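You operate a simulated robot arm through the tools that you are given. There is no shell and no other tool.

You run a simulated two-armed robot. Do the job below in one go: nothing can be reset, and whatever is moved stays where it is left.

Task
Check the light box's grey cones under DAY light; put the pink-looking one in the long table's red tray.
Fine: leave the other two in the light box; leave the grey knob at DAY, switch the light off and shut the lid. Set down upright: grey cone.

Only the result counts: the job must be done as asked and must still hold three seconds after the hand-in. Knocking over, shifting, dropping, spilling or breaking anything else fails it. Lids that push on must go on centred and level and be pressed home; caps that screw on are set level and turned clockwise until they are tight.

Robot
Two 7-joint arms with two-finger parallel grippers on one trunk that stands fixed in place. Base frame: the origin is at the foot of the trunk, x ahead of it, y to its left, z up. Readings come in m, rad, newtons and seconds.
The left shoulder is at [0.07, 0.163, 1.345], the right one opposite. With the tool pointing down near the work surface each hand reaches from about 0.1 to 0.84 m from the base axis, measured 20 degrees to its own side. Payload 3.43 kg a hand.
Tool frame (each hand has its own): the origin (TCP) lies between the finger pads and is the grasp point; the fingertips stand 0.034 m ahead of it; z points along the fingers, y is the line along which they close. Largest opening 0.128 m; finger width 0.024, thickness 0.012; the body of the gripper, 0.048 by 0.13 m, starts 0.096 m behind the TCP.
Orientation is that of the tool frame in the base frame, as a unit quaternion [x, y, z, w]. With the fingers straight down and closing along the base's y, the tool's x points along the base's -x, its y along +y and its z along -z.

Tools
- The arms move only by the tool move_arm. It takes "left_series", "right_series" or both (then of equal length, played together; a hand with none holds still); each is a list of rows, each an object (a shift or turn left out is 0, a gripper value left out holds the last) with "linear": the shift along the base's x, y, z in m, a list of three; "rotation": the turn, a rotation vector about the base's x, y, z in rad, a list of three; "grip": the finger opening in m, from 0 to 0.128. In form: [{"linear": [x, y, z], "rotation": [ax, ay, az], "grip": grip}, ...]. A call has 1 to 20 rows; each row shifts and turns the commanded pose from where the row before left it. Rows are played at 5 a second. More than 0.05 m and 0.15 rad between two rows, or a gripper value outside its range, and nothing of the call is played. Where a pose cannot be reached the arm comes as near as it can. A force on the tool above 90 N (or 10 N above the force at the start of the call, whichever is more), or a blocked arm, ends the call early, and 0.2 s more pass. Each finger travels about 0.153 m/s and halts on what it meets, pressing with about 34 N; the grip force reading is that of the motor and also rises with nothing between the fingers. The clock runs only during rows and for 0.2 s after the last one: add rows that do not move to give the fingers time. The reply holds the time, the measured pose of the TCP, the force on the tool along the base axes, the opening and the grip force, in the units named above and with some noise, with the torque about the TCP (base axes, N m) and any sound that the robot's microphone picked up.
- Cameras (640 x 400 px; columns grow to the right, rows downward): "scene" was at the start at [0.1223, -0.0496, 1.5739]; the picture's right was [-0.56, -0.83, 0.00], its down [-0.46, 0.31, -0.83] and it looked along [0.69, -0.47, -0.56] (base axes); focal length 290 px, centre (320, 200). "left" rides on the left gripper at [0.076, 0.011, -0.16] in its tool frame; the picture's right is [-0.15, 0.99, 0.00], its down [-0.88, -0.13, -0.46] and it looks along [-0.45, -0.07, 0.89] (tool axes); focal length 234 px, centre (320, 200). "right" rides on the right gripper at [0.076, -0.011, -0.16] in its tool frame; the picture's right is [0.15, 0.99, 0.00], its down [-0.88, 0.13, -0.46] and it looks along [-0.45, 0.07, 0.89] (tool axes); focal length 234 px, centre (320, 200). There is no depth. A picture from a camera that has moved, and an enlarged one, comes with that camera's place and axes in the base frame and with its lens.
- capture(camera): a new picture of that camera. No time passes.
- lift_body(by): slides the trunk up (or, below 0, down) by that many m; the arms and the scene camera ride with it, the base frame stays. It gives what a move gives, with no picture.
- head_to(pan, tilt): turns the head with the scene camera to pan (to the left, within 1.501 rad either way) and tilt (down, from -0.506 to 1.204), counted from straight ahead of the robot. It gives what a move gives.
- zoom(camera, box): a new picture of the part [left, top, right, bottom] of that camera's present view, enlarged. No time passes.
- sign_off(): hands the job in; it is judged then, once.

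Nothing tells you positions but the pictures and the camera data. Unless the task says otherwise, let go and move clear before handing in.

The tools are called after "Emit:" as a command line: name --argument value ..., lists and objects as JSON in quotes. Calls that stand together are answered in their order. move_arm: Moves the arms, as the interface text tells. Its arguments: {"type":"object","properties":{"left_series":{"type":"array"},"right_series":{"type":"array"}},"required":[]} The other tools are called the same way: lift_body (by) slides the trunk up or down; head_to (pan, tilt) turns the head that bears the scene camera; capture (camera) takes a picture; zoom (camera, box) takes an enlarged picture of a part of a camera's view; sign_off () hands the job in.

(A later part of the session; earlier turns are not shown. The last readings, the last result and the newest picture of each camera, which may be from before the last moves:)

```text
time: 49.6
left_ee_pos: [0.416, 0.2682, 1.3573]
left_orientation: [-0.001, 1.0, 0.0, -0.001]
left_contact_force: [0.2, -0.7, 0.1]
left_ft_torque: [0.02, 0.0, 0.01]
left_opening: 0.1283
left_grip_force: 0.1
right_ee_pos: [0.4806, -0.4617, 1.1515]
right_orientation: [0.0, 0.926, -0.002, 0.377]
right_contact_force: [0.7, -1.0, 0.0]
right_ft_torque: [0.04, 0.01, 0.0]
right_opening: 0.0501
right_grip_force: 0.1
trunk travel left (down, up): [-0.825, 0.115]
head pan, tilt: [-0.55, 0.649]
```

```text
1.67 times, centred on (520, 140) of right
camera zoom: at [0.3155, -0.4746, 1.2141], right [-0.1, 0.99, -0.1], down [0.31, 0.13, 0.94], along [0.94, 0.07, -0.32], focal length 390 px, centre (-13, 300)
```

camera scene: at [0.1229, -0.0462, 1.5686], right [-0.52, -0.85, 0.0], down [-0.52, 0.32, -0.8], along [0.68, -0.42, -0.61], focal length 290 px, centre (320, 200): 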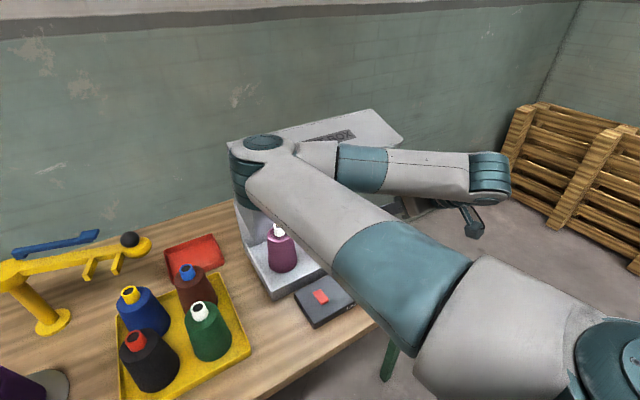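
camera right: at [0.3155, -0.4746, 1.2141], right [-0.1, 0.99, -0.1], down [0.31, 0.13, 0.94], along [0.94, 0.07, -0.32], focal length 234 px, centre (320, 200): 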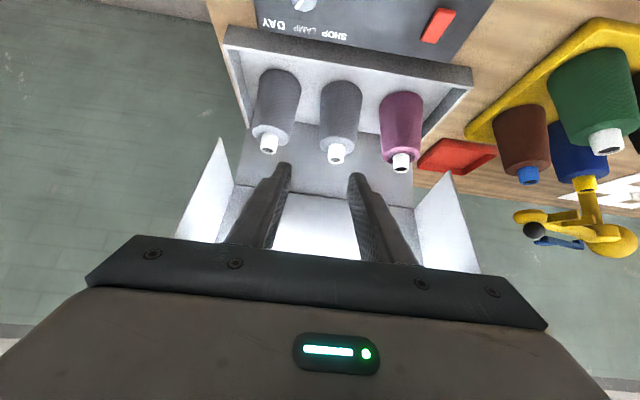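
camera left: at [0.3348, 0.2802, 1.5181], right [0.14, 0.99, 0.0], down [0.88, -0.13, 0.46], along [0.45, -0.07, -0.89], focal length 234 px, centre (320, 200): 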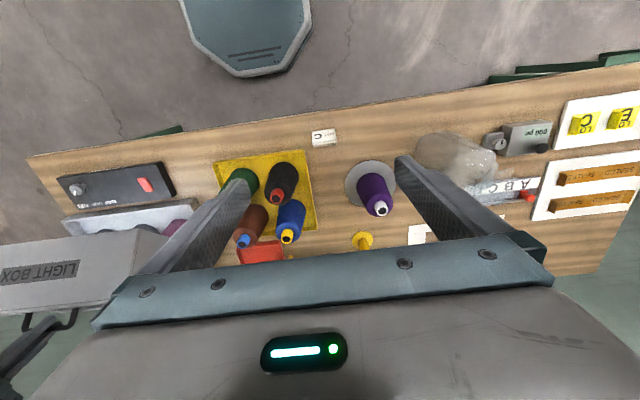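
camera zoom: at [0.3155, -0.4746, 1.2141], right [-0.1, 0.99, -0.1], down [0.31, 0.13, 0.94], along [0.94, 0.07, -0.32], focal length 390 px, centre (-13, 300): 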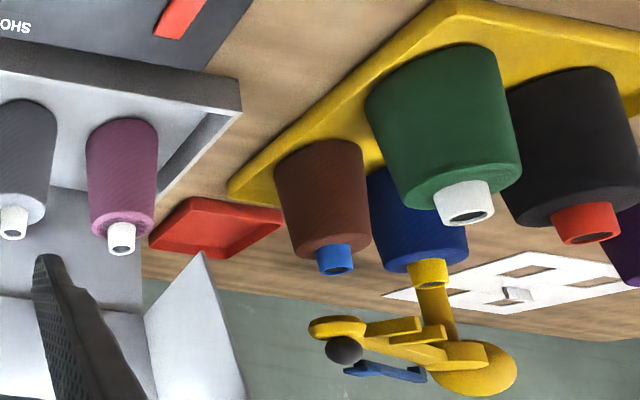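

Confirmed: the +y cone is pink, the other two stay grey. It triangulates to about [0.742, -0.279], with body top z 0.943 (roughly 8 cm across) and tip at z 0.978. I'll line up in front of it with the gripper open and tilted about 40° forward.

Emit:
move_arm --right_series '[{"linear": [0.006, 0.0305, -0.025], "rotation": [0, 0.0123, 0], "grip": 0.112}, {"linear": [0.006, 0.0305, -0.025], "rotation": [0, 0.0123, 0]}, {"linear": [0.006, 0.0305, -0.025], "rotation": [0, 0.0123, 0]}, {"linear": [0.006, 0.0305, -0.025], "rotation": [0, 0.0123, 0]}, {"linear": [0.006, 0.0305, -0.025], "rotation": [0, 0.0123, 0]}, {"linear": [0.006, 0.0302, -0.025], "rotation": [0, 0.0125, 0]}, {"linear": [0, 0, 0]}]'

Emit:
capture --camera "right"

Emit:
capture --camera "scene"

```text
time: 51.2
left_ee_pos: [0.4158, 0.2683, 1.3577]
left_orientation: [-0.001, 1.0, 0.0, 0.001]
left_contact_force: [0.1, -1.3, 0.2]
left_ft_torque: [0.0, 0.0, 0.02]
left_opening: 0.1282
left_grip_force: 0.0
right_ee_pos: [0.515, -0.301, 1.0067]
right_orientation: [0.0, 0.939, 0.0, 0.343]
right_contact_force: [0.0, 0.5, -0.5]
right_ft_torque: [-0.02, 0.01, 0.04]
right_opening: 0.1119
right_grip_force: 0.1
right hand out of reach, approached as far as the arm can: row 6
trunk travel left (down, up): [-0.825, 0.115]
head pan, tilt: [-0.55, 0.649]
```

```text
taken
camera right: at [0.3548, -0.3143, 1.0796], right [-0.11, 0.99, -0.1], down [0.38, 0.13, 0.92], along [0.92, 0.07, -0.39], focal length 234 px, centre (320, 200)
```

right: 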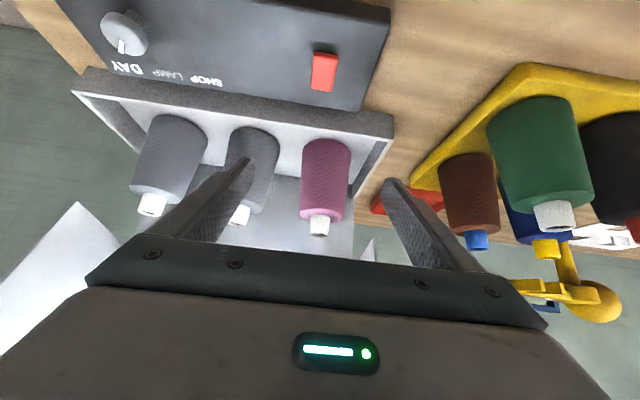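

```text
taken
camera scene: at [0.1226, -0.0453, 1.5685], right [-0.52, -0.85, 0.0], down [-0.52, 0.32, -0.8], along [0.68, -0.42, -0.6], focal length 290 px, centre (320, 200)
```

scene: 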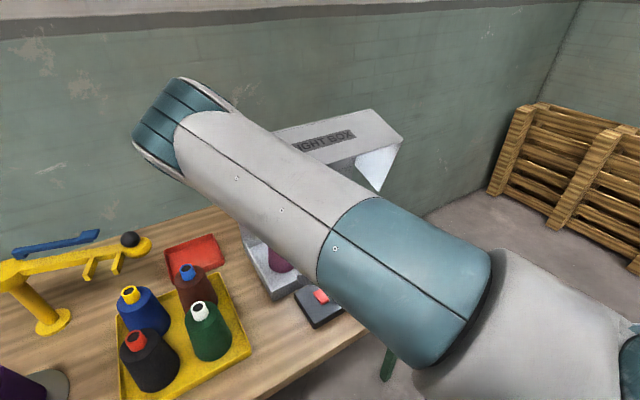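

The arm folds tight here but moving forward will ease it. The pink cone is nearly straight ahead; I'll advance a bit and centre on y -0.279.

Emit:
move_arm --right_series '[{"linear": [0.025, 0.004, -0.01]}, {"linear": [0.025, 0.006, -0.015]}, {"linear": [0.025, 0.006, -0.015]}, {"linear": [0.015, 0.006, -0.015]}, {"linear": [0, 0, 0]}]'

Emit:
capture --camera "right"

Emit:
capture --camera "scene"

```text
time: 52.4
left_ee_pos: [0.4155, 0.2679, 1.3571]
left_orientation: [-0.001, 1.0, 0.0, 0.0]
left_contact_force: [0.3, 0.1, 0.2]
left_ft_torque: [-0.03, -0.03, -0.04]
left_opening: 0.1283
left_grip_force: 0.1
right_ee_pos: [0.6072, -0.296, 0.9495]
right_orientation: [-0.001, 0.939, -0.001, 0.343]
right_contact_force: [0.0, -0.8, 0.1]
right_ft_torque: [-0.01, 0.02, -0.05]
right_opening: 0.112
right_grip_force: 0.1
right hand out of reach, approached as far as the arm can: row 1, 2, 3
trunk travel left (down, up): [-0.825, 0.115]
head pan, tilt: [-0.55, 0.649]
```

```text
taken
camera right: at [0.4459, -0.3092, 1.0219], right [-0.11, 0.99, -0.1], down [0.38, 0.13, 0.92], along [0.92, 0.07, -0.39], focal length 234 px, centre (320, 200)
```

right: 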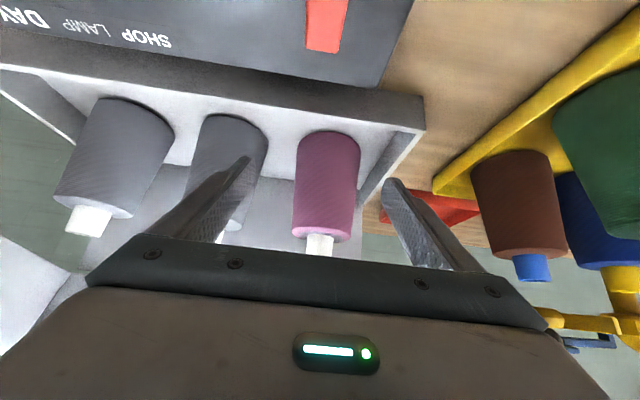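

```text
taken
camera scene: at [0.1223, -0.045, 1.5686], right [-0.52, -0.85, 0.0], down [-0.52, 0.32, -0.8], along [0.68, -0.42, -0.6], focal length 290 px, centre (320, 200)
```

scene: 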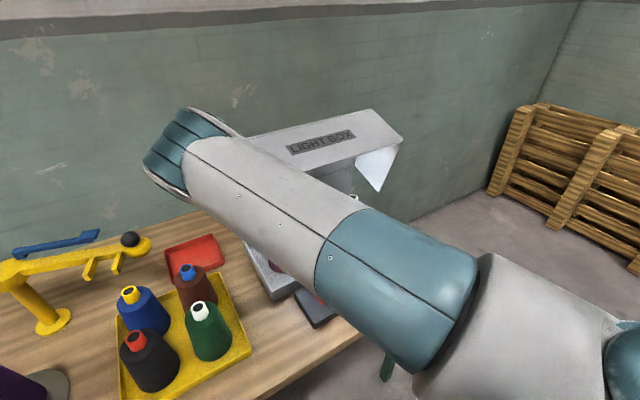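

The observed cone position matches my estimate (ring centre predicted (323,234), seen (322,232)). I'll shift to y -0.279 and advance partway with open fingers.

Emit:
move_arm --right_series '[{"linear": [0.015, 0.009, -0.01]}, {"linear": [0.02, 0.008, -0.01]}, {"linear": [0.02, 0, -0.009]}, {"linear": [0.02, 0, 0]}, {"linear": [0, 0, 0]}]'

Emit:
capture --camera "right"

Emit:
capture --camera "scene"

```text
time: 53.6
left_ee_pos: [0.4159, 0.2681, 1.3571]
left_orientation: [-0.002, 1.0, 0.0, 0.0]
left_contact_force: [0.1, 0.2, 0.3]
left_ft_torque: [-0.02, -0.04, -0.02]
left_opening: 0.128
left_grip_force: 0.0
right_ee_pos: [0.6819, -0.2849, 0.9207]
right_orientation: [-0.001, 0.939, -0.001, 0.343]
right_contact_force: [0.5, 0.1, -0.3]
right_ft_torque: [-0.03, -0.03, 0.01]
right_opening: 0.1118
right_grip_force: 0.0
right hand out of reach, approached as far as the arm can: row 1
trunk travel left (down, up): [-0.825, 0.115]
head pan, tilt: [-0.55, 0.649]
```

```text
taken
camera right: at [0.5208, -0.2965, 0.9928], right [-0.11, 0.99, -0.1], down [0.38, 0.13, 0.92], along [0.92, 0.07, -0.39], focal length 234 px, centre (320, 200)
```

right: 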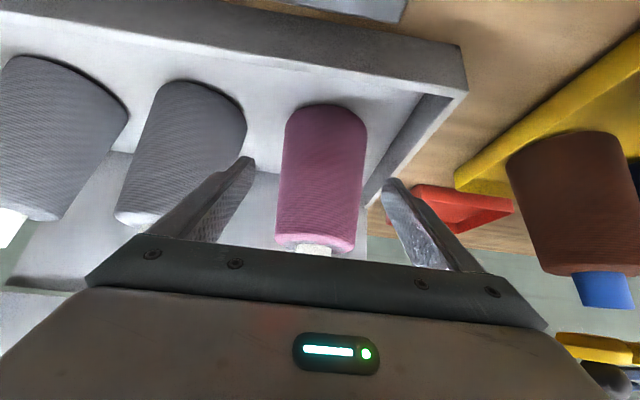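

```text
taken
camera scene: at [0.1224, -0.045, 1.5686], right [-0.52, -0.85, 0.0], down [-0.52, 0.32, -0.8], along [0.68, -0.42, -0.6], focal length 290 px, centre (320, 200)
```

scene: 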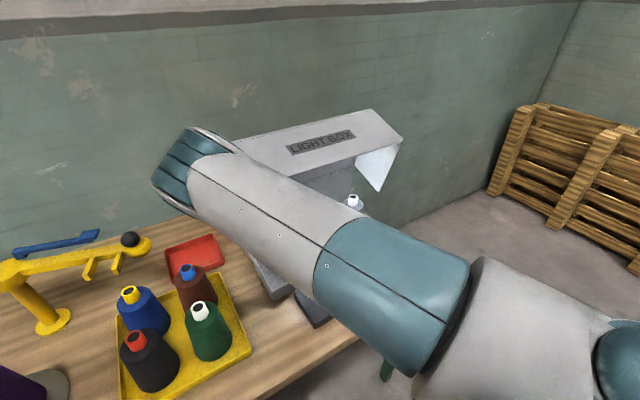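

Estimate still consistent. I'll shift 6 mm in y and move forward the last 6 cm so the fingers straddle the cone.

Emit:
move_arm --right_series '[{"linear": [0.01, 0.006, 0]}, {"linear": [0.017, 0, 0]}, {"linear": [0.017, 0, 0]}, {"linear": [0.016, 0, 0]}, {"linear": [0, 0, 0]}]'

Emit:
capture --camera "right"

Emit:
capture --camera "scene"

```text
time: 54.8
left_ee_pos: [0.4161, 0.2671, 1.3585]
left_orientation: [-0.001, 1.0, 0.0, 0.0]
left_contact_force: [0.3, -0.7, 0.3]
left_ft_torque: [0.01, 0.02, -0.03]
left_opening: 0.128
left_grip_force: 0.1
right_ee_pos: [0.7421, -0.2788, 0.9194]
right_orientation: [-0.001, 0.94, -0.001, 0.342]
right_contact_force: [0.8, 0.0, -1.4]
right_ft_torque: [0.02, -0.01, 0.0]
right_opening: 0.1118
right_grip_force: 0.1
trunk travel left (down, up): [-0.825, 0.115]
head pan, tilt: [-0.55, 0.649]
```

```text
taken
camera right: at [0.5816, -0.2911, 0.9928], right [-0.11, 0.99, -0.1], down [0.38, 0.13, 0.92], along [0.92, 0.07, -0.39], focal length 234 px, centre (320, 200)
```

right: 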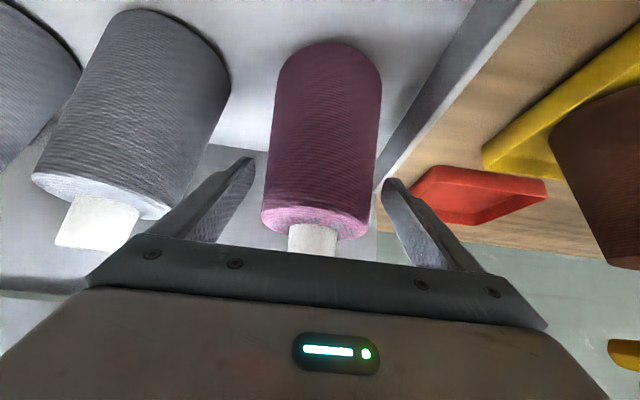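

```text
taken
camera scene: at [0.1225, -0.0451, 1.5686], right [-0.52, -0.85, 0.0], down [-0.52, 0.32, -0.8], along [0.68, -0.42, -0.6], focal length 290 px, centre (320, 200)
```

scene: 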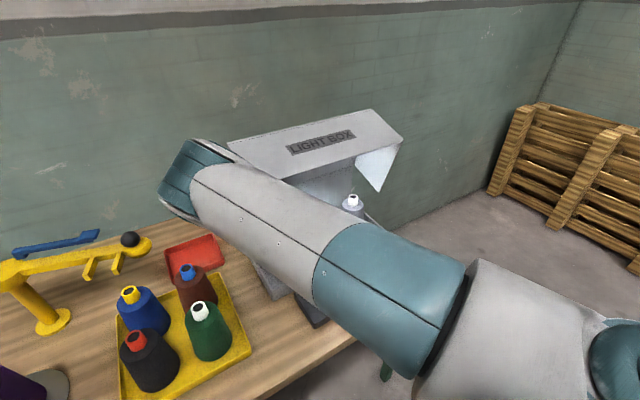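

The cone sits centred between the fingers. I'll close on it.

Emit:
move_arm --right_series '[{"grip": 0.09}, {"grip": 0.06}, {"linear": [0, 0, 0]}, {"linear": [0, 0, 0]}]'

Emit:
capture --camera "right"

```text
time: 55.8
left_ee_pos: [0.4161, 0.2694, 1.3571]
left_orientation: [-0.001, 1.0, 0.0, 0.0]
left_contact_force: [0.2, -1.1, -0.4]
left_ft_torque: [-0.02, 0.0, -0.02]
left_opening: 0.1279
left_grip_force: 0.2
right_ee_pos: [0.7425, -0.2796, 0.9204]
right_orientation: [0.0, 0.939, -0.002, 0.343]
right_contact_force: [0.2, -2.3, 2.2]
right_ft_torque: [-0.13, -0.04, -0.02]
right_opening: 0.0828
right_grip_force: 34.0
trunk travel left (down, up): [-0.825, 0.115]
head pan, tilt: [-0.55, 0.649]
```

```text
taken
camera right: at [0.5816, -0.2916, 0.993], right [-0.11, 0.99, -0.1], down [0.38, 0.13, 0.92], along [0.92, 0.06, -0.39], focal length 234 px, centre (320, 200)
```

right: 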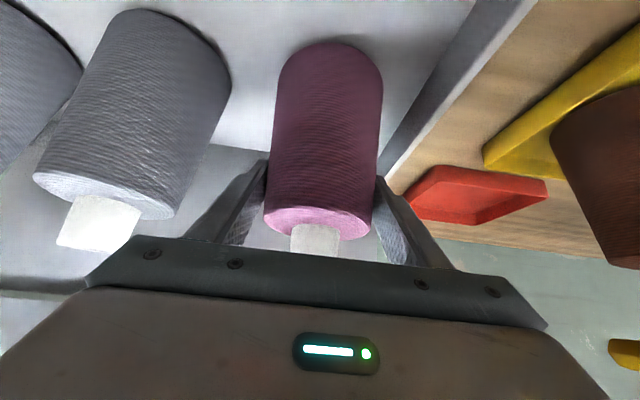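

Gripped at 8.3 cm with little side load. I'll lift slightly and check the hold.

Emit:
move_arm --right_series '[{"linear": [0, 0, 0.008]}, {"linear": [0, 0, 0.012]}, {"linear": [0, 0, 0.015]}, {"linear": [0, 0, 0.015]}, {"linear": [0, 0, 0]}]'

Emit:
capture --camera "right"

Emit:
capture --camera "scene"

```text
time: 57.0
left_ee_pos: [0.4175, 0.2686, 1.3569]
left_orientation: [-0.001, 1.0, 0.001, 0.0]
left_contact_force: [0.5, 0.0, -0.2]
left_ft_torque: [0.0, 0.0, 0.02]
left_opening: 0.1282
left_grip_force: 0.0
right_ee_pos: [0.7418, -0.2797, 0.9683]
right_orientation: [0.0, 0.94, -0.002, 0.342]
right_contact_force: [-0.8, -0.4, -5.9]
right_ft_torque: [-0.01, 0.04, 0.01]
right_opening: 0.0826
right_grip_force: 33.8
trunk travel left (down, up): [-0.825, 0.115]
head pan, tilt: [-0.55, 0.649]
```

```text
taken
camera right: at [0.5814, -0.2919, 1.0425], right [-0.11, 0.99, -0.1], down [0.38, 0.13, 0.92], along [0.92, 0.07, -0.39], focal length 234 px, centre (320, 200)
```

right: 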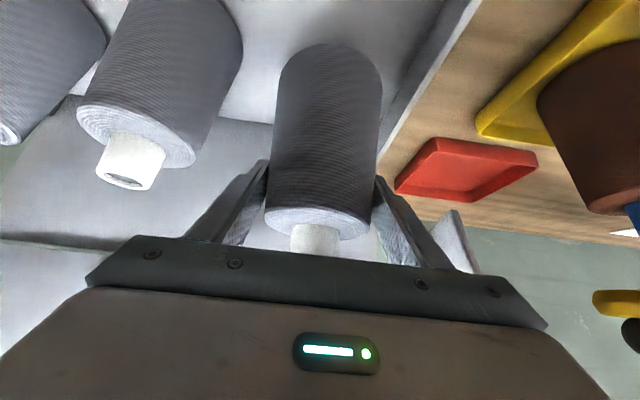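

```text
taken
camera scene: at [0.1236, -0.0455, 1.5684], right [-0.52, -0.85, 0.0], down [-0.52, 0.32, -0.8], along [0.68, -0.42, -0.61], focal length 290 px, centre (320, 200)
```

scene: 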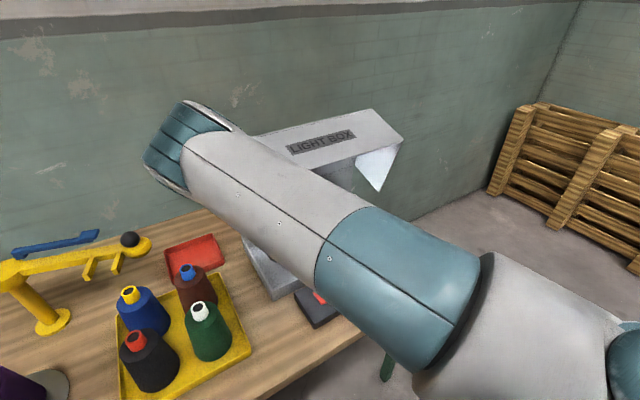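

The cone is held firmly and now looks grey again outside the lamp light, with the arm carrying about 6 N. I'll raise it clear of the front rim (about z 0.852) and draw it out from under the hood.

Emit:
move_arm --right_series '[{"linear": [-0.015, 0, 0.01]}, {"linear": [-0.02, 0, 0.01]}, {"linear": [-0.02, 0, 0.005]}, {"linear": [-0.02, 0, 0]}, {"linear": [-0.02, 0, 0]}, {"linear": [-0.02, 0, 0]}, {"linear": [0, 0, 0]}]'

Emit:
capture --camera "right"

Emit:
capture --camera "scene"

```text
time: 58.6
left_ee_pos: [0.4164, 0.2672, 1.3583]
left_orientation: [0.0, 1.0, 0.0, 0.0]
left_contact_force: [-0.3, -1.2, -0.5]
left_ft_torque: [0.0, 0.01, 0.03]
left_opening: 0.1282
left_grip_force: 0.1
right_ee_pos: [0.6323, -0.2954, 0.9931]
right_orientation: [0.0, 0.94, 0.0, 0.341]
right_contact_force: [-0.1, 0.1, -5.8]
right_ft_torque: [-0.02, -0.02, 0.02]
right_opening: 0.0827
right_grip_force: 33.4
right hand out of reach, approached as far as the arm can: row 3, 4, 5, 6
trunk travel left (down, up): [-0.825, 0.115]
head pan, tilt: [-0.55, 0.649]
```

```text
taken
camera right: at [0.4709, -0.309, 1.0665], right [-0.11, 0.99, -0.1], down [0.38, 0.13, 0.92], along [0.92, 0.07, -0.39], focal length 234 px, centre (320, 200)
```

right: 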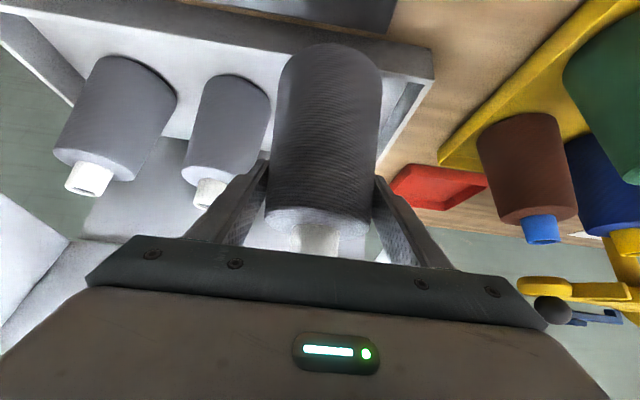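

```text
taken
camera scene: at [0.1236, -0.0453, 1.5684], right [-0.52, -0.85, 0.0], down [-0.52, 0.32, -0.8], along [0.68, -0.42, -0.61], focal length 290 px, centre (320, 200)
```

scene: 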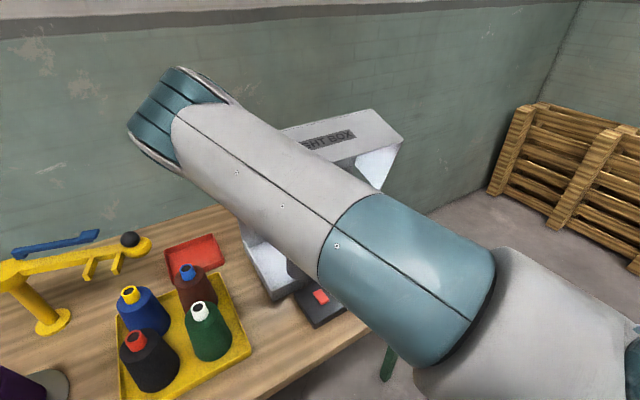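

The arm can't bring the cone further left in this folded posture, so I'll go around: back out from under the hood, rise above it (hood top about z 1.25), and carry the cone over to the tray. First I'll back out in -x and -y.

Emit:
move_arm --right_series '[{"linear": [-0.012, -0.012, 0.002]}, {"linear": [-0.015, -0.015, 0.002]}, {"linear": [-0.015, -0.015, 0.002]}, {"linear": [-0.015, -0.015, 0.002]}, {"linear": [-0.015, -0.015, 0.002]}, {"linear": [0, 0, 0]}]'

Emit:
capture --camera "right"

Emit:
capture --camera "left"

```text
time: 60.0
left_ee_pos: [0.4166, 0.2692, 1.3566]
left_orientation: [-0.001, 1.0, 0.0, 0.0]
left_contact_force: [-0.3, 0.3, -0.5]
left_ft_torque: [0.01, 0.03, 0.02]
left_opening: 0.128
left_grip_force: 0.1
right_ee_pos: [0.5598, -0.37, 1.0046]
right_orientation: [0.0, 0.939, -0.002, 0.343]
right_contact_force: [-0.6, -1.1, -5.5]
right_ft_torque: [-0.01, 0.0, 0.02]
right_opening: 0.0827
right_grip_force: 33.4
trunk travel left (down, up): [-0.825, 0.115]
head pan, tilt: [-0.55, 0.649]
```

```text
taken
camera right: at [0.3978, -0.3819, 1.0772], right [-0.11, 0.99, -0.1], down [0.38, 0.13, 0.92], along [0.92, 0.07, -0.39], focal length 234 px, centre (320, 200)
```

right: 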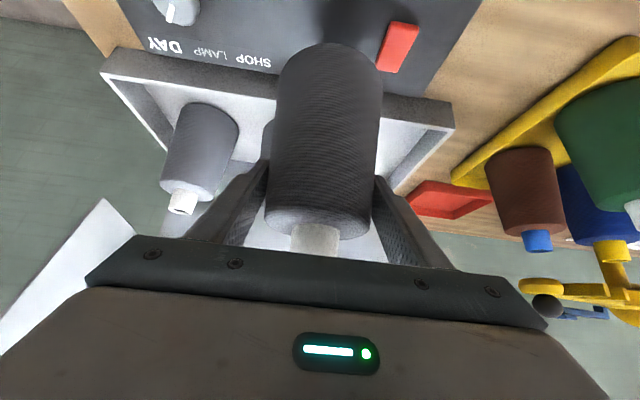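

```text
taken
camera left: at [0.3401, 0.2793, 1.5168], right [0.14, 0.99, 0.0], down [0.88, -0.13, 0.46], along [0.45, -0.07, -0.89], focal length 234 px, centre (320, 200)
```

left: 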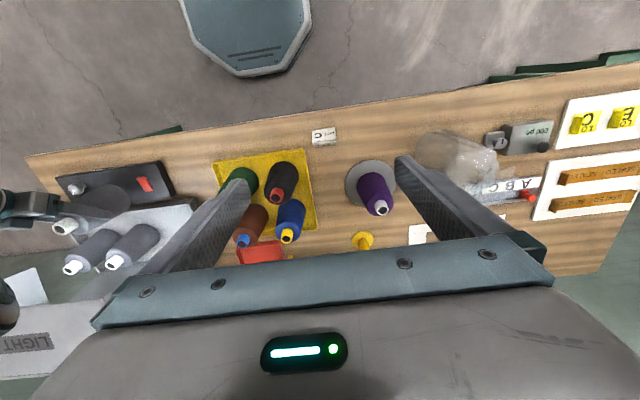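

The cone is clear in front of the box. I'll raise the trunk fully to gain height, then lift the hand above the hood.

Emit:
lift_body --by 0.11

Emit:
move_arm --right_series '[{"linear": [0, 0, 0.03]}, {"linear": [0, 0, 0.035]}, {"linear": [0, 0, 0.035]}, {"linear": [0, 0, 0.035]}, {"linear": [0, 0, 0.035]}, {"linear": [0, 0, 0.035]}, {"linear": [0, 0, 0.035]}, {"linear": [0, 0, 0.035]}, {"linear": [0, 0, 0.02]}, {"linear": [0, 0, 0]}]'

Emit:
capture --camera "right"

Emit:
capture --camera "scene"

```text
time: 61.4
left_ee_pos: [0.4173, 0.2683, 1.4672]
left_orientation: [-0.001, 1.0, 0.0, 0.0]
left_contact_force: [0.5, 0.3, 0.4]
left_ft_torque: [-0.01, -0.03, -0.01]
left_opening: 0.128
left_grip_force: 0.1
right_ee_pos: [0.5592, -0.3699, 1.1134]
right_orientation: [0.0, 0.94, -0.002, 0.342]
right_contact_force: [-0.3, -0.1, -6.1]
right_ft_torque: [-0.01, 0.03, 0.0]
right_opening: 0.0828
right_grip_force: 33.6
trunk travel left (down, up): [-0.935, 0.005]
head pan, tilt: [-0.55, 0.649]
```

```text
time: 63.2
left_ee_pos: [0.4159, 0.2697, 1.4674]
left_orientation: [-0.001, 1.0, 0.0, 0.0]
left_contact_force: [-0.3, -0.7, 0.1]
left_ft_torque: [0.0, 0.01, 0.03]
left_opening: 0.1282
left_grip_force: 0.1
right_ee_pos: [0.5307, -0.3823, 1.2834]
right_orientation: [0.018, 0.968, 0.002, 0.251]
right_contact_force: [0.3, 0.5, -5.5]
right_ft_torque: [-0.05, -0.03, -0.02]
right_opening: 0.0826
right_grip_force: 33.5
trunk travel left (down, up): [-0.935, 0.005]
head pan, tilt: [-0.55, 0.649]
stopped in row 8 (right hand): the arm was blocked; the commanded pose is now the measured one
```

```text
taken
camera right: at [0.3875, -0.3914, 1.3847], right [-0.1, 0.99, -0.06], down [0.55, 0.1, 0.83], along [0.83, 0.05, -0.56], focal length 234 px, centre (320, 200)
```

right: 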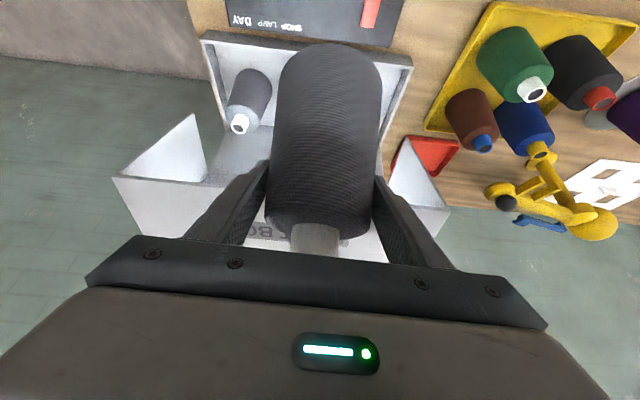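

```text
taken
camera scene: at [0.1238, -0.0447, 1.6784], right [-0.52, -0.85, 0.0], down [-0.52, 0.32, -0.8], along [0.68, -0.42, -0.61], focal length 290 px, centre (320, 200)
```

scene: 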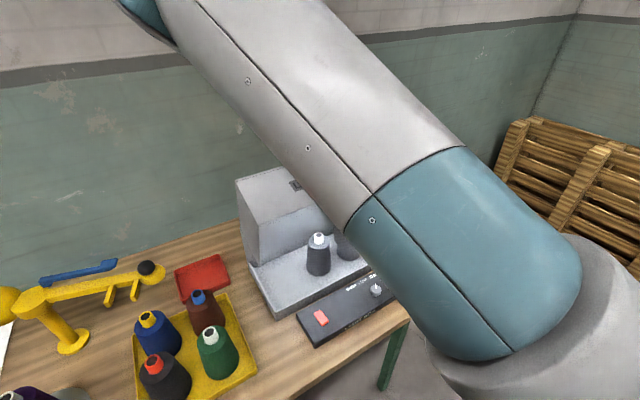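

The arm got blocked while rising (the cone is still held, at 0.083 m). The right elbow swings inward toward the parked left arm, so I'll look at where they are relative to each other.

Emit:
head_to --pan 0.3 --tilt 0.3

Emit:
capture --camera "scene"

Emit:
capture --camera "left"

```text
time: 64.3
left_ee_pos: [0.4157, 0.2693, 1.4679]
left_orientation: [-0.001, 1.0, 0.0, 0.0]
left_contact_force: [0.2, 0.5, -0.7]
left_ft_torque: [-0.01, -0.03, 0.0]
left_opening: 0.1278
left_grip_force: 0.1
right_ee_pos: [0.5316, -0.3824, 1.2842]
right_orientation: [0.018, 0.968, 0.003, 0.252]
right_contact_force: [0.2, 0.2, -5.7]
right_ft_torque: [-0.01, -0.05, 0.01]
right_opening: 0.0825
right_grip_force: 34.1
trunk travel left (down, up): [-0.935, 0.005]
head pan, tilt: [0.3, 0.3]
```

```text
taken
camera scene: at [0.1387, 0.0275, 1.7102], right [0.29, -0.96, 0.0], down [-0.28, -0.09, -0.95], along [0.91, 0.28, -0.3], focal length 290 px, centre (320, 200)
```

scene: 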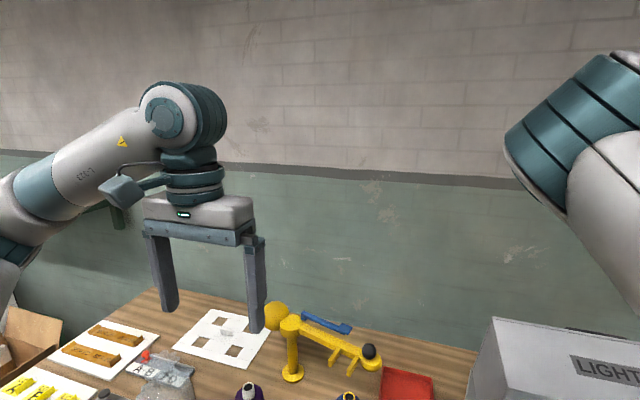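

```text
taken
camera left: at [0.3402, 0.279, 1.6269], right [0.14, 0.99, 0.0], down [0.88, -0.13, 0.46], along [0.45, -0.07, -0.89], focal length 234 px, centre (320, 200)
```

left: 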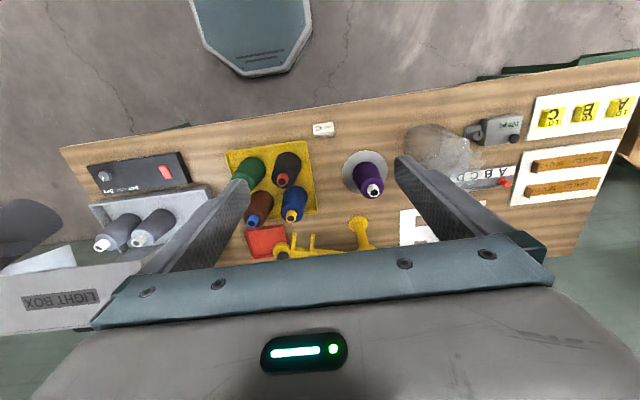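

The left hand isn't in the way; the right upper arm was likely meeting the head. I'll come back down to a comfortable height, restore the 40° tilt, and yaw the tool toward +y, which should give the wrist more room to swing left.

Emit:
head_to --pan -0.3 --tilt 0.7

Emit:
move_arm --right_series '[{"linear": [0.007, 0.002, -0.033], "rotation": [0, -0.048, 0.009]}, {"linear": [0.007, 0.002, -0.033], "rotation": [0, -0.048, 0.009]}, {"linear": [0.007, 0.002, -0.033], "rotation": [0, -0.048, 0.009]}, {"linear": [0.007, 0.003, -0.033], "rotation": [0, -0.046, 0.009]}, {"rotation": [0, 0, 0.1]}, {"rotation": [0, 0, 0.1]}, {"rotation": [0, 0, 0.1]}, {"rotation": [0, 0, 0.1]}, {"linear": [0, 0, 0]}]'

Emit:
capture --camera "scene"

Emit:
capture --camera "right"

```text
time: 65.3
left_ee_pos: [0.4168, 0.2672, 1.4677]
left_orientation: [-0.001, 1.0, 0.0, 0.0]
left_contact_force: [0.1, -0.1, -0.3]
left_ft_torque: [-0.01, 0.04, 0.0]
left_opening: 0.1283
left_grip_force: 0.0
right_ee_pos: [0.5317, -0.382, 1.2837]
right_orientation: [0.018, 0.967, 0.003, 0.253]
right_contact_force: [0.2, 0.7, -5.4]
right_ft_torque: [0.02, -0.04, 0.03]
right_opening: 0.0829
right_grip_force: 34.2
trunk travel left (down, up): [-0.935, 0.005]
head pan, tilt: [-0.3, 0.7]
```

```text
time: 67.3
left_ee_pos: [0.4162, 0.2676, 1.4673]
left_orientation: [0.0, 1.0, 0.0, 0.0]
left_contact_force: [-0.8, -0.1, 0.1]
left_ft_torque: [-0.01, 0.0, -0.02]
left_opening: 0.1279
left_grip_force: 0.1
right_ee_pos: [0.5588, -0.3723, 1.1528]
right_orientation: [-0.189, 0.92, 0.076, 0.335]
right_contact_force: [-0.7, -0.4, -5.7]
right_ft_torque: [-0.01, 0.04, -0.01]
right_opening: 0.0826
right_grip_force: 34.7
trunk travel left (down, up): [-0.935, 0.005]
head pan, tilt: [-0.3, 0.7]
```

```text
taken
camera scene: at [0.1301, -0.0252, 1.6741], right [-0.3, -0.96, 0.0], down [-0.62, 0.19, -0.76], along [0.73, -0.23, -0.64], focal length 290 px, centre (320, 200)
```

scene: 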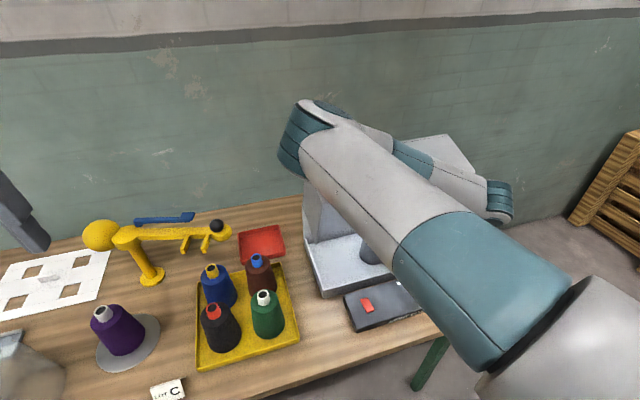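

```text
taken
camera right: at [0.4168, -0.4493, 1.2254], right [-0.5, 0.86, -0.08], down [0.3, 0.26, 0.92], along [0.81, 0.43, -0.39], focal length 234 px, centre (320, 200)
```

right: 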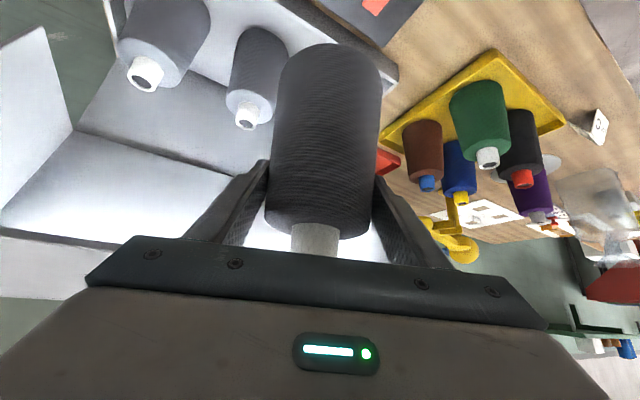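

The posture relaxed with the yaw and no reach complaint. I'll now try swinging left through the free air in front of the box (cone bottom about z 1.045, above all cone tips).

Emit:
move_arm --right_series '[{"linear": [0.003, 0.025, 0]}, {"linear": [0.003, 0.025, 0]}, {"linear": [0.003, 0.025, 0]}, {"linear": [0.003, 0.025, 0]}, {"linear": [0.003, 0.025, 0]}, {"linear": [0.003, 0.025, 0]}, {"linear": [0, 0, 0]}]'

Emit:
capture --camera "scene"

Emit:
capture --camera "right"

```text
time: 68.9
left_ee_pos: [0.4182, 0.2662, 1.4669]
left_orientation: [-0.001, 1.0, 0.0, 0.0]
left_contact_force: [0.9, -0.4, 0.0]
left_ft_torque: [0.02, 0.01, 0.05]
left_opening: 0.1282
left_grip_force: 0.1
right_ee_pos: [0.5772, -0.2393, 1.152]
right_orientation: [-0.189, 0.92, 0.077, 0.335]
right_contact_force: [-0.3, -0.7, -4.9]
right_ft_torque: [0.0, 0.0, -0.01]
right_opening: 0.0826
right_grip_force: 33.5
right hand out of reach, approached as far as the arm can: row 6
trunk travel left (down, up): [-0.935, 0.005]
head pan, tilt: [-0.3, 0.7]
```

```text
taken
camera scene: at [0.131, -0.0258, 1.6741], right [-0.3, -0.96, 0.0], down [-0.62, 0.19, -0.76], along [0.73, -0.23, -0.65], focal length 290 px, centre (320, 200)
```

scene: 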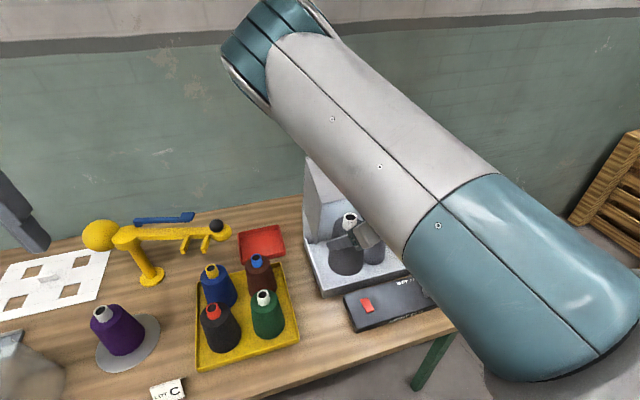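

```text
taken
camera right: at [0.4349, -0.3161, 1.2252], right [-0.5, 0.86, -0.08], down [0.3, 0.26, 0.92], along [0.81, 0.43, -0.39], focal length 234 px, centre (320, 200)
```

right: 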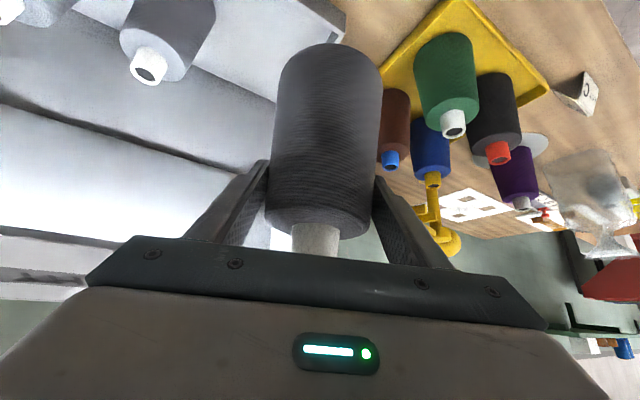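

It stops at y about -0.24, so that route won't work. I'll instead swing right where the arm is more open, rise there, and carry the cone over the top of the hood from the right side.

Emit:
move_arm --right_series '[{"linear": [-0.002, -0.038, 0]}, {"linear": [-0.002, -0.039, 0]}, {"linear": [-0.002, -0.039, 0]}, {"linear": [-0.002, -0.039, 0]}, {"linear": [-0.002, -0.039, 0]}, {"linear": [-0.002, -0.039, 0]}, {"linear": [0, -0.039, 0]}, {"linear": [0, -0.039, 0]}, {"linear": [0, 0, 0.03]}, {"linear": [0, 0, 0.03]}, {"linear": [0, 0, 0.03]}, {"linear": [0, 0, 0]}]'

Emit:
capture --camera "scene"

Emit:
capture --camera "right"

```text
time: 71.5
left_ee_pos: [0.4166, 0.2661, 1.4665]
left_orientation: [-0.001, 1.0, 0.0, 0.0]
left_contact_force: [0.2, -0.2, -0.6]
left_ft_torque: [-0.01, -0.05, 0.0]
left_opening: 0.128
left_grip_force: 0.1
right_ee_pos: [0.5652, -0.5513, 1.2412]
right_orientation: [-0.188, 0.92, 0.077, 0.335]
right_contact_force: [0.1, -0.4, -5.8]
right_ft_torque: [-0.02, -0.01, 0.0]
right_opening: 0.0827
right_grip_force: 33.5
trunk travel left (down, up): [-0.935, 0.005]
head pan, tilt: [-0.3, 0.7]
```

```text
taken
camera scene: at [0.1308, -0.0263, 1.674], right [-0.3, -0.96, 0.0], down [-0.62, 0.19, -0.76], along [0.73, -0.23, -0.65], focal length 290 px, centre (320, 200)
```

scene: 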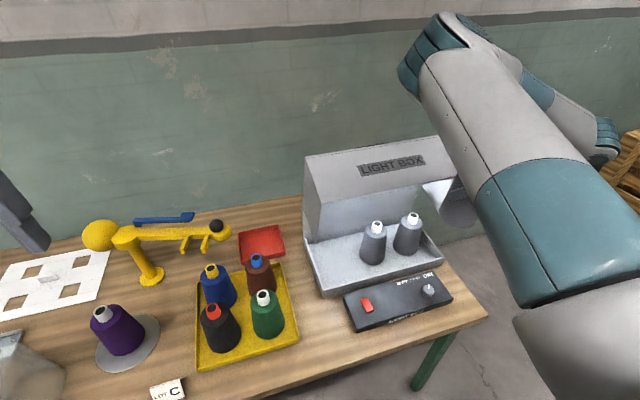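

```text
taken
camera right: at [0.4235, -0.6283, 1.3145], right [-0.5, 0.86, -0.08], down [0.3, 0.26, 0.92], along [0.81, 0.43, -0.39], focal length 234 px, centre (320, 200)
```

right: 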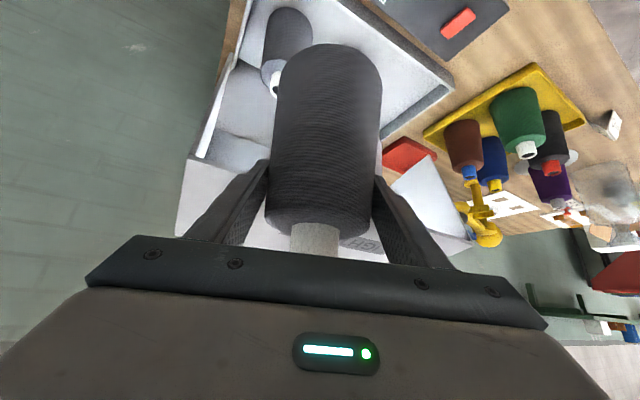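

The scene camera now has a clear view: two grey cones stand undisturbed in the box. I'll use this chance to measure the tray, its surroundings and the hood's height.

Emit:
zoom --camera "scene" --box '[180, 190, 340, 300]'

Emit:
zoom --camera "scene" --box '[290, 120, 490, 330]'

Emit:
zoom --camera "left" --box '[200, 130, 380, 270]'

```text
3.64 times, centred on (260, 245) of scene
camera zoom: at [0.1308, -0.0263, 1.674], right [-0.3, -0.96, 0.0], down [-0.62, 0.19, -0.76], along [0.73, -0.23, -0.65], focal length 1055 px, centre (538, 36)
```

zoom: 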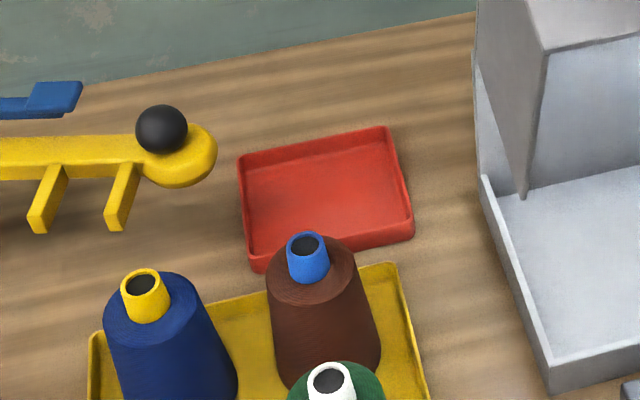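

```text
1.90 times, centred on (390, 225) of scene
camera zoom: at [0.1308, -0.0263, 1.674], right [-0.3, -0.96, 0.0], down [-0.62, 0.19, -0.76], along [0.73, -0.23, -0.65], focal length 553 px, centre (187, 152)
```

zoom: 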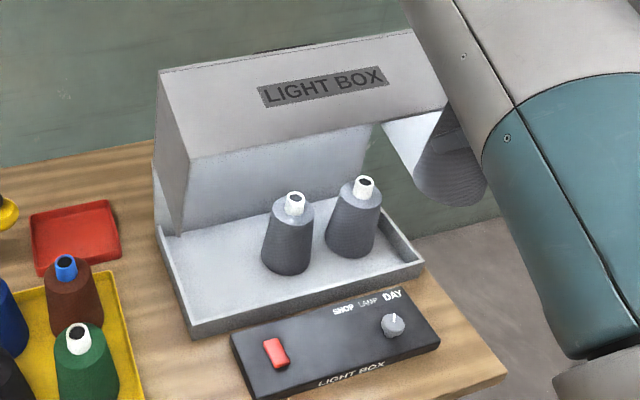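

```text
2.86 times, centred on (290, 200) of left
camera zoom: at [0.3405, 0.2777, 1.627], right [0.14, 0.99, 0.0], down [0.88, -0.13, 0.46], along [0.45, -0.07, -0.89], focal length 669 px, centre (406, 200)
```

zoom: 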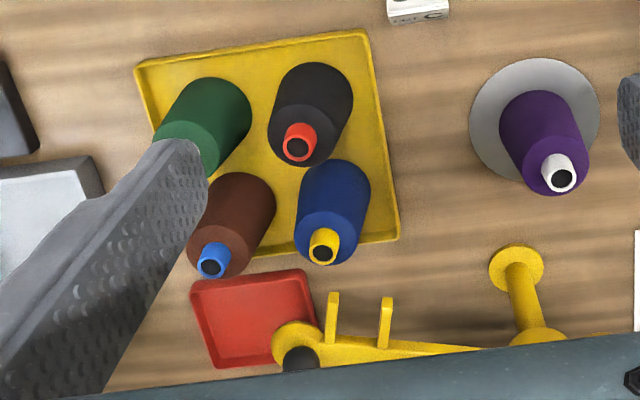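

The tray spans about x 0.845–0.997, y -0.115 to 0.050; the black-ball lever end is up at [0.813, 0.089, 1.05], well clear of my path. The hood's top is about z 1.24, so I'll raise the cone to bottom about z 1.29 before crossing.

Emit:
move_arm --right_series '[{"linear": [0, 0, 0.03]}, {"linear": [0, 0, 0.031]}, {"linear": [0, 0, 0.031]}, {"linear": [0, 0, 0.031]}, {"linear": [0, 0, 0.031]}, {"linear": [0, 0, 0]}]'

Emit:
capture --camera "scene"

Emit:
capture --camera "right"

```text
time: 72.9
left_ee_pos: [0.4178, 0.2674, 1.4682]
left_orientation: [0.0, 1.0, 0.0, -0.001]
left_contact_force: [0.4, 0.3, -0.7]
left_ft_torque: [-0.02, 0.01, 0.01]
left_opening: 0.1277
left_grip_force: 0.1
right_ee_pos: [0.5677, -0.5507, 1.3958]
right_orientation: [-0.187, 0.92, 0.076, 0.335]
right_contact_force: [-0.3, -0.9, -6.5]
right_ft_torque: [0.0, -0.02, 0.01]
right_opening: 0.0825
right_grip_force: 34.0
trunk travel left (down, up): [-0.935, 0.005]
head pan, tilt: [-0.3, 0.7]
```

```text
taken
camera scene: at [0.131, -0.0259, 1.674], right [-0.3, -0.96, 0.0], down [-0.62, 0.19, -0.76], along [0.73, -0.23, -0.65], focal length 290 px, centre (320, 200)
```

scene: 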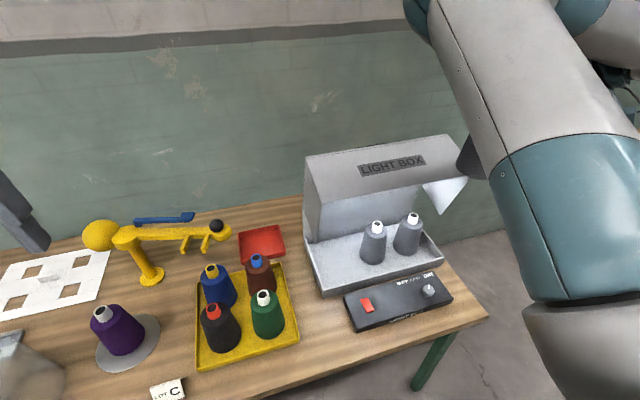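

```text
taken
camera right: at [0.4247, -0.628, 1.4683], right [-0.5, 0.86, -0.08], down [0.3, 0.26, 0.92], along [0.81, 0.43, -0.39], focal length 234 px, centre (320, 200)
```

right: 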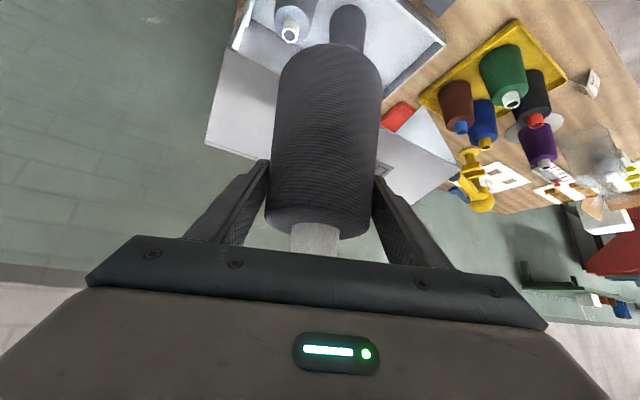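

High enough and unobstructed. Now I'll carry the cone forward and left over the hood.

Emit:
move_arm --right_series '[{"linear": [0.0305, 0.03, 0]}, {"linear": [0.0305, 0.03, 0]}, {"linear": [0.0305, 0.03, 0]}, {"linear": [0.0305, 0.03, 0]}, {"linear": [0.0305, 0.03, 0]}, {"linear": [0.02, 0.03, 0]}, {"linear": [0.02, 0.03, 0]}, {"linear": [0.02, 0.03, 0]}, {"linear": [0, 0, 0]}]'

Emit:
capture --camera "scene"

Emit:
capture --camera "left"

```text
time: 74.9
left_ee_pos: [0.4158, 0.2661, 1.468]
left_orientation: [-0.001, 1.0, 0.0, 0.0]
left_contact_force: [0.2, 0.1, 0.2]
left_ft_torque: [-0.01, -0.01, -0.01]
left_opening: 0.128
left_grip_force: 0.1
right_ee_pos: [0.7779, -0.3091, 1.3954]
right_orientation: [-0.188, 0.92, 0.076, 0.336]
right_contact_force: [-0.2, 0.8, -4.7]
right_ft_torque: [-0.01, 0.03, 0.02]
right_opening: 0.0827
right_grip_force: 34.4
trunk travel left (down, up): [-0.935, 0.005]
head pan, tilt: [-0.3, 0.7]
```

```text
taken
camera scene: at [0.1304, -0.026, 1.6741], right [-0.3, -0.96, 0.0], down [-0.62, 0.19, -0.76], along [0.73, -0.23, -0.64], focal length 290 px, centre (320, 200)
```

scene: 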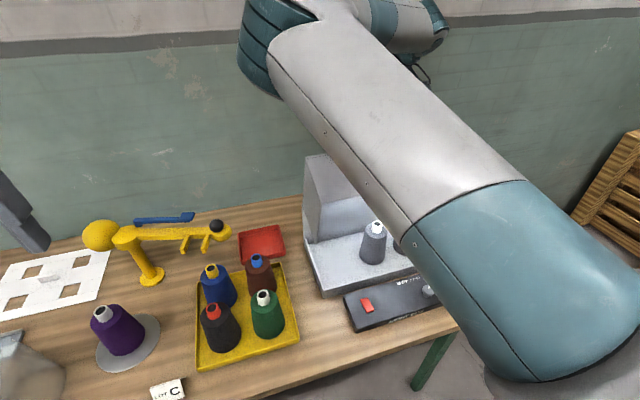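

```text
taken
camera left: at [0.3399, 0.2781, 1.6271], right [0.14, 0.99, 0.0], down [0.88, -0.13, 0.46], along [0.45, -0.07, -0.89], focal length 234 px, centre (320, 200)
```

left: 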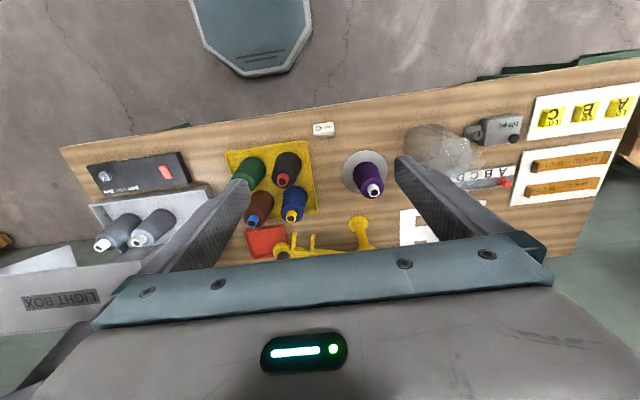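

Still tracking exactly. I'll continue to above the tray centre.

Emit:
move_arm --right_series '[{"linear": [0.0135, 0.0275, 0]}, {"linear": [0.0135, 0.0275, 0]}, {"linear": [0.0135, 0.0275, 0]}, {"linear": [0.0135, 0.0275, 0]}, {"linear": [0.0135, 0.0275, 0]}, {"linear": [0.0135, 0.0275, 0]}, {"linear": [0.0135, 0.0275, 0]}, {"linear": [0.0135, 0.0275, 0]}, {"linear": [0.0135, 0.0275, 0]}, {"linear": [0.0135, 0.0265, 0]}, {"linear": [0, 0, 0]}]'

Emit:
capture --camera "scene"

Emit:
capture --camera "right"

Emit:
capture --camera "left"

```text
time: 77.3
left_ee_pos: [0.4176, 0.2676, 1.4682]
left_orientation: [-0.001, 1.0, 0.0, 0.0]
left_contact_force: [-0.8, 0.0, -0.5]
left_ft_torque: [0.01, 0.05, -0.02]
left_opening: 0.1278
left_grip_force: 0.0
right_ee_pos: [0.9152, -0.0369, 1.3936]
right_orientation: [-0.188, 0.92, 0.076, 0.335]
right_contact_force: [0.4, -0.6, -5.3]
right_ft_torque: [-0.02, 0.01, -0.01]
right_opening: 0.0828
right_grip_force: 33.7
right hand out of reach, approached as far as the arm can: row 9
trunk travel left (down, up): [-0.935, 0.005]
head pan, tilt: [-0.3, 0.7]
```

```text
taken
camera scene: at [0.1309, -0.0254, 1.6741], right [-0.3, -0.96, 0.0], down [-0.62, 0.19, -0.76], along [0.73, -0.23, -0.64], focal length 290 px, centre (320, 200)
```

scene: 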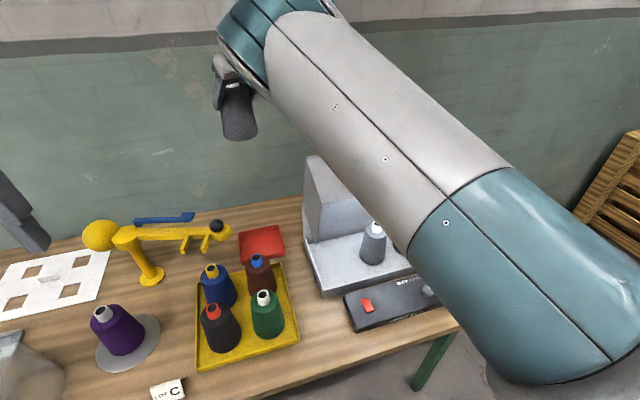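

```text
taken
camera right: at [0.7727, -0.113, 1.4673], right [-0.5, 0.86, -0.08], down [0.3, 0.26, 0.92], along [0.81, 0.43, -0.39], focal length 234 px, centre (320, 200)
```

right: 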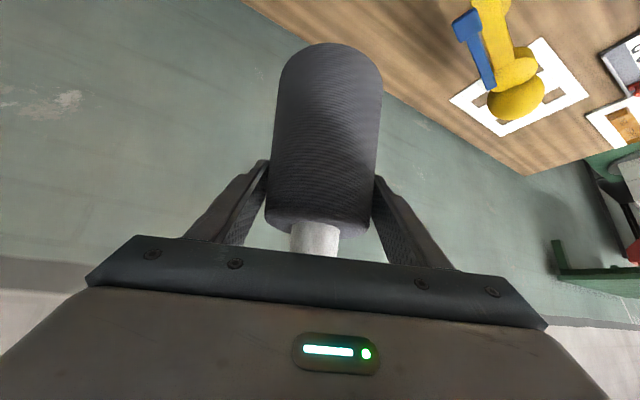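

```text
taken
camera left: at [0.3405, 0.2786, 1.6269], right [0.14, 0.99, 0.0], down [0.88, -0.13, 0.46], along [0.45, -0.07, -0.89], focal length 234 px, centre (320, 200)
```

left: 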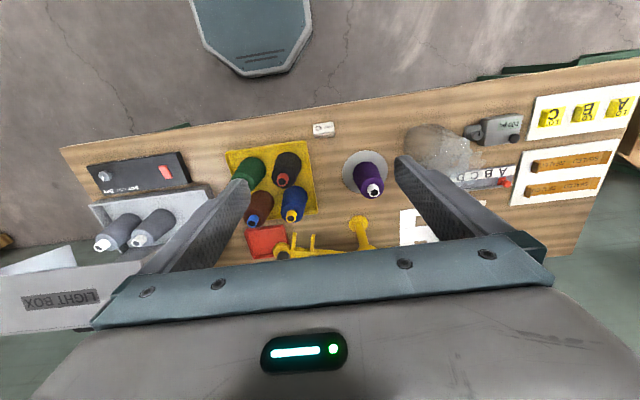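

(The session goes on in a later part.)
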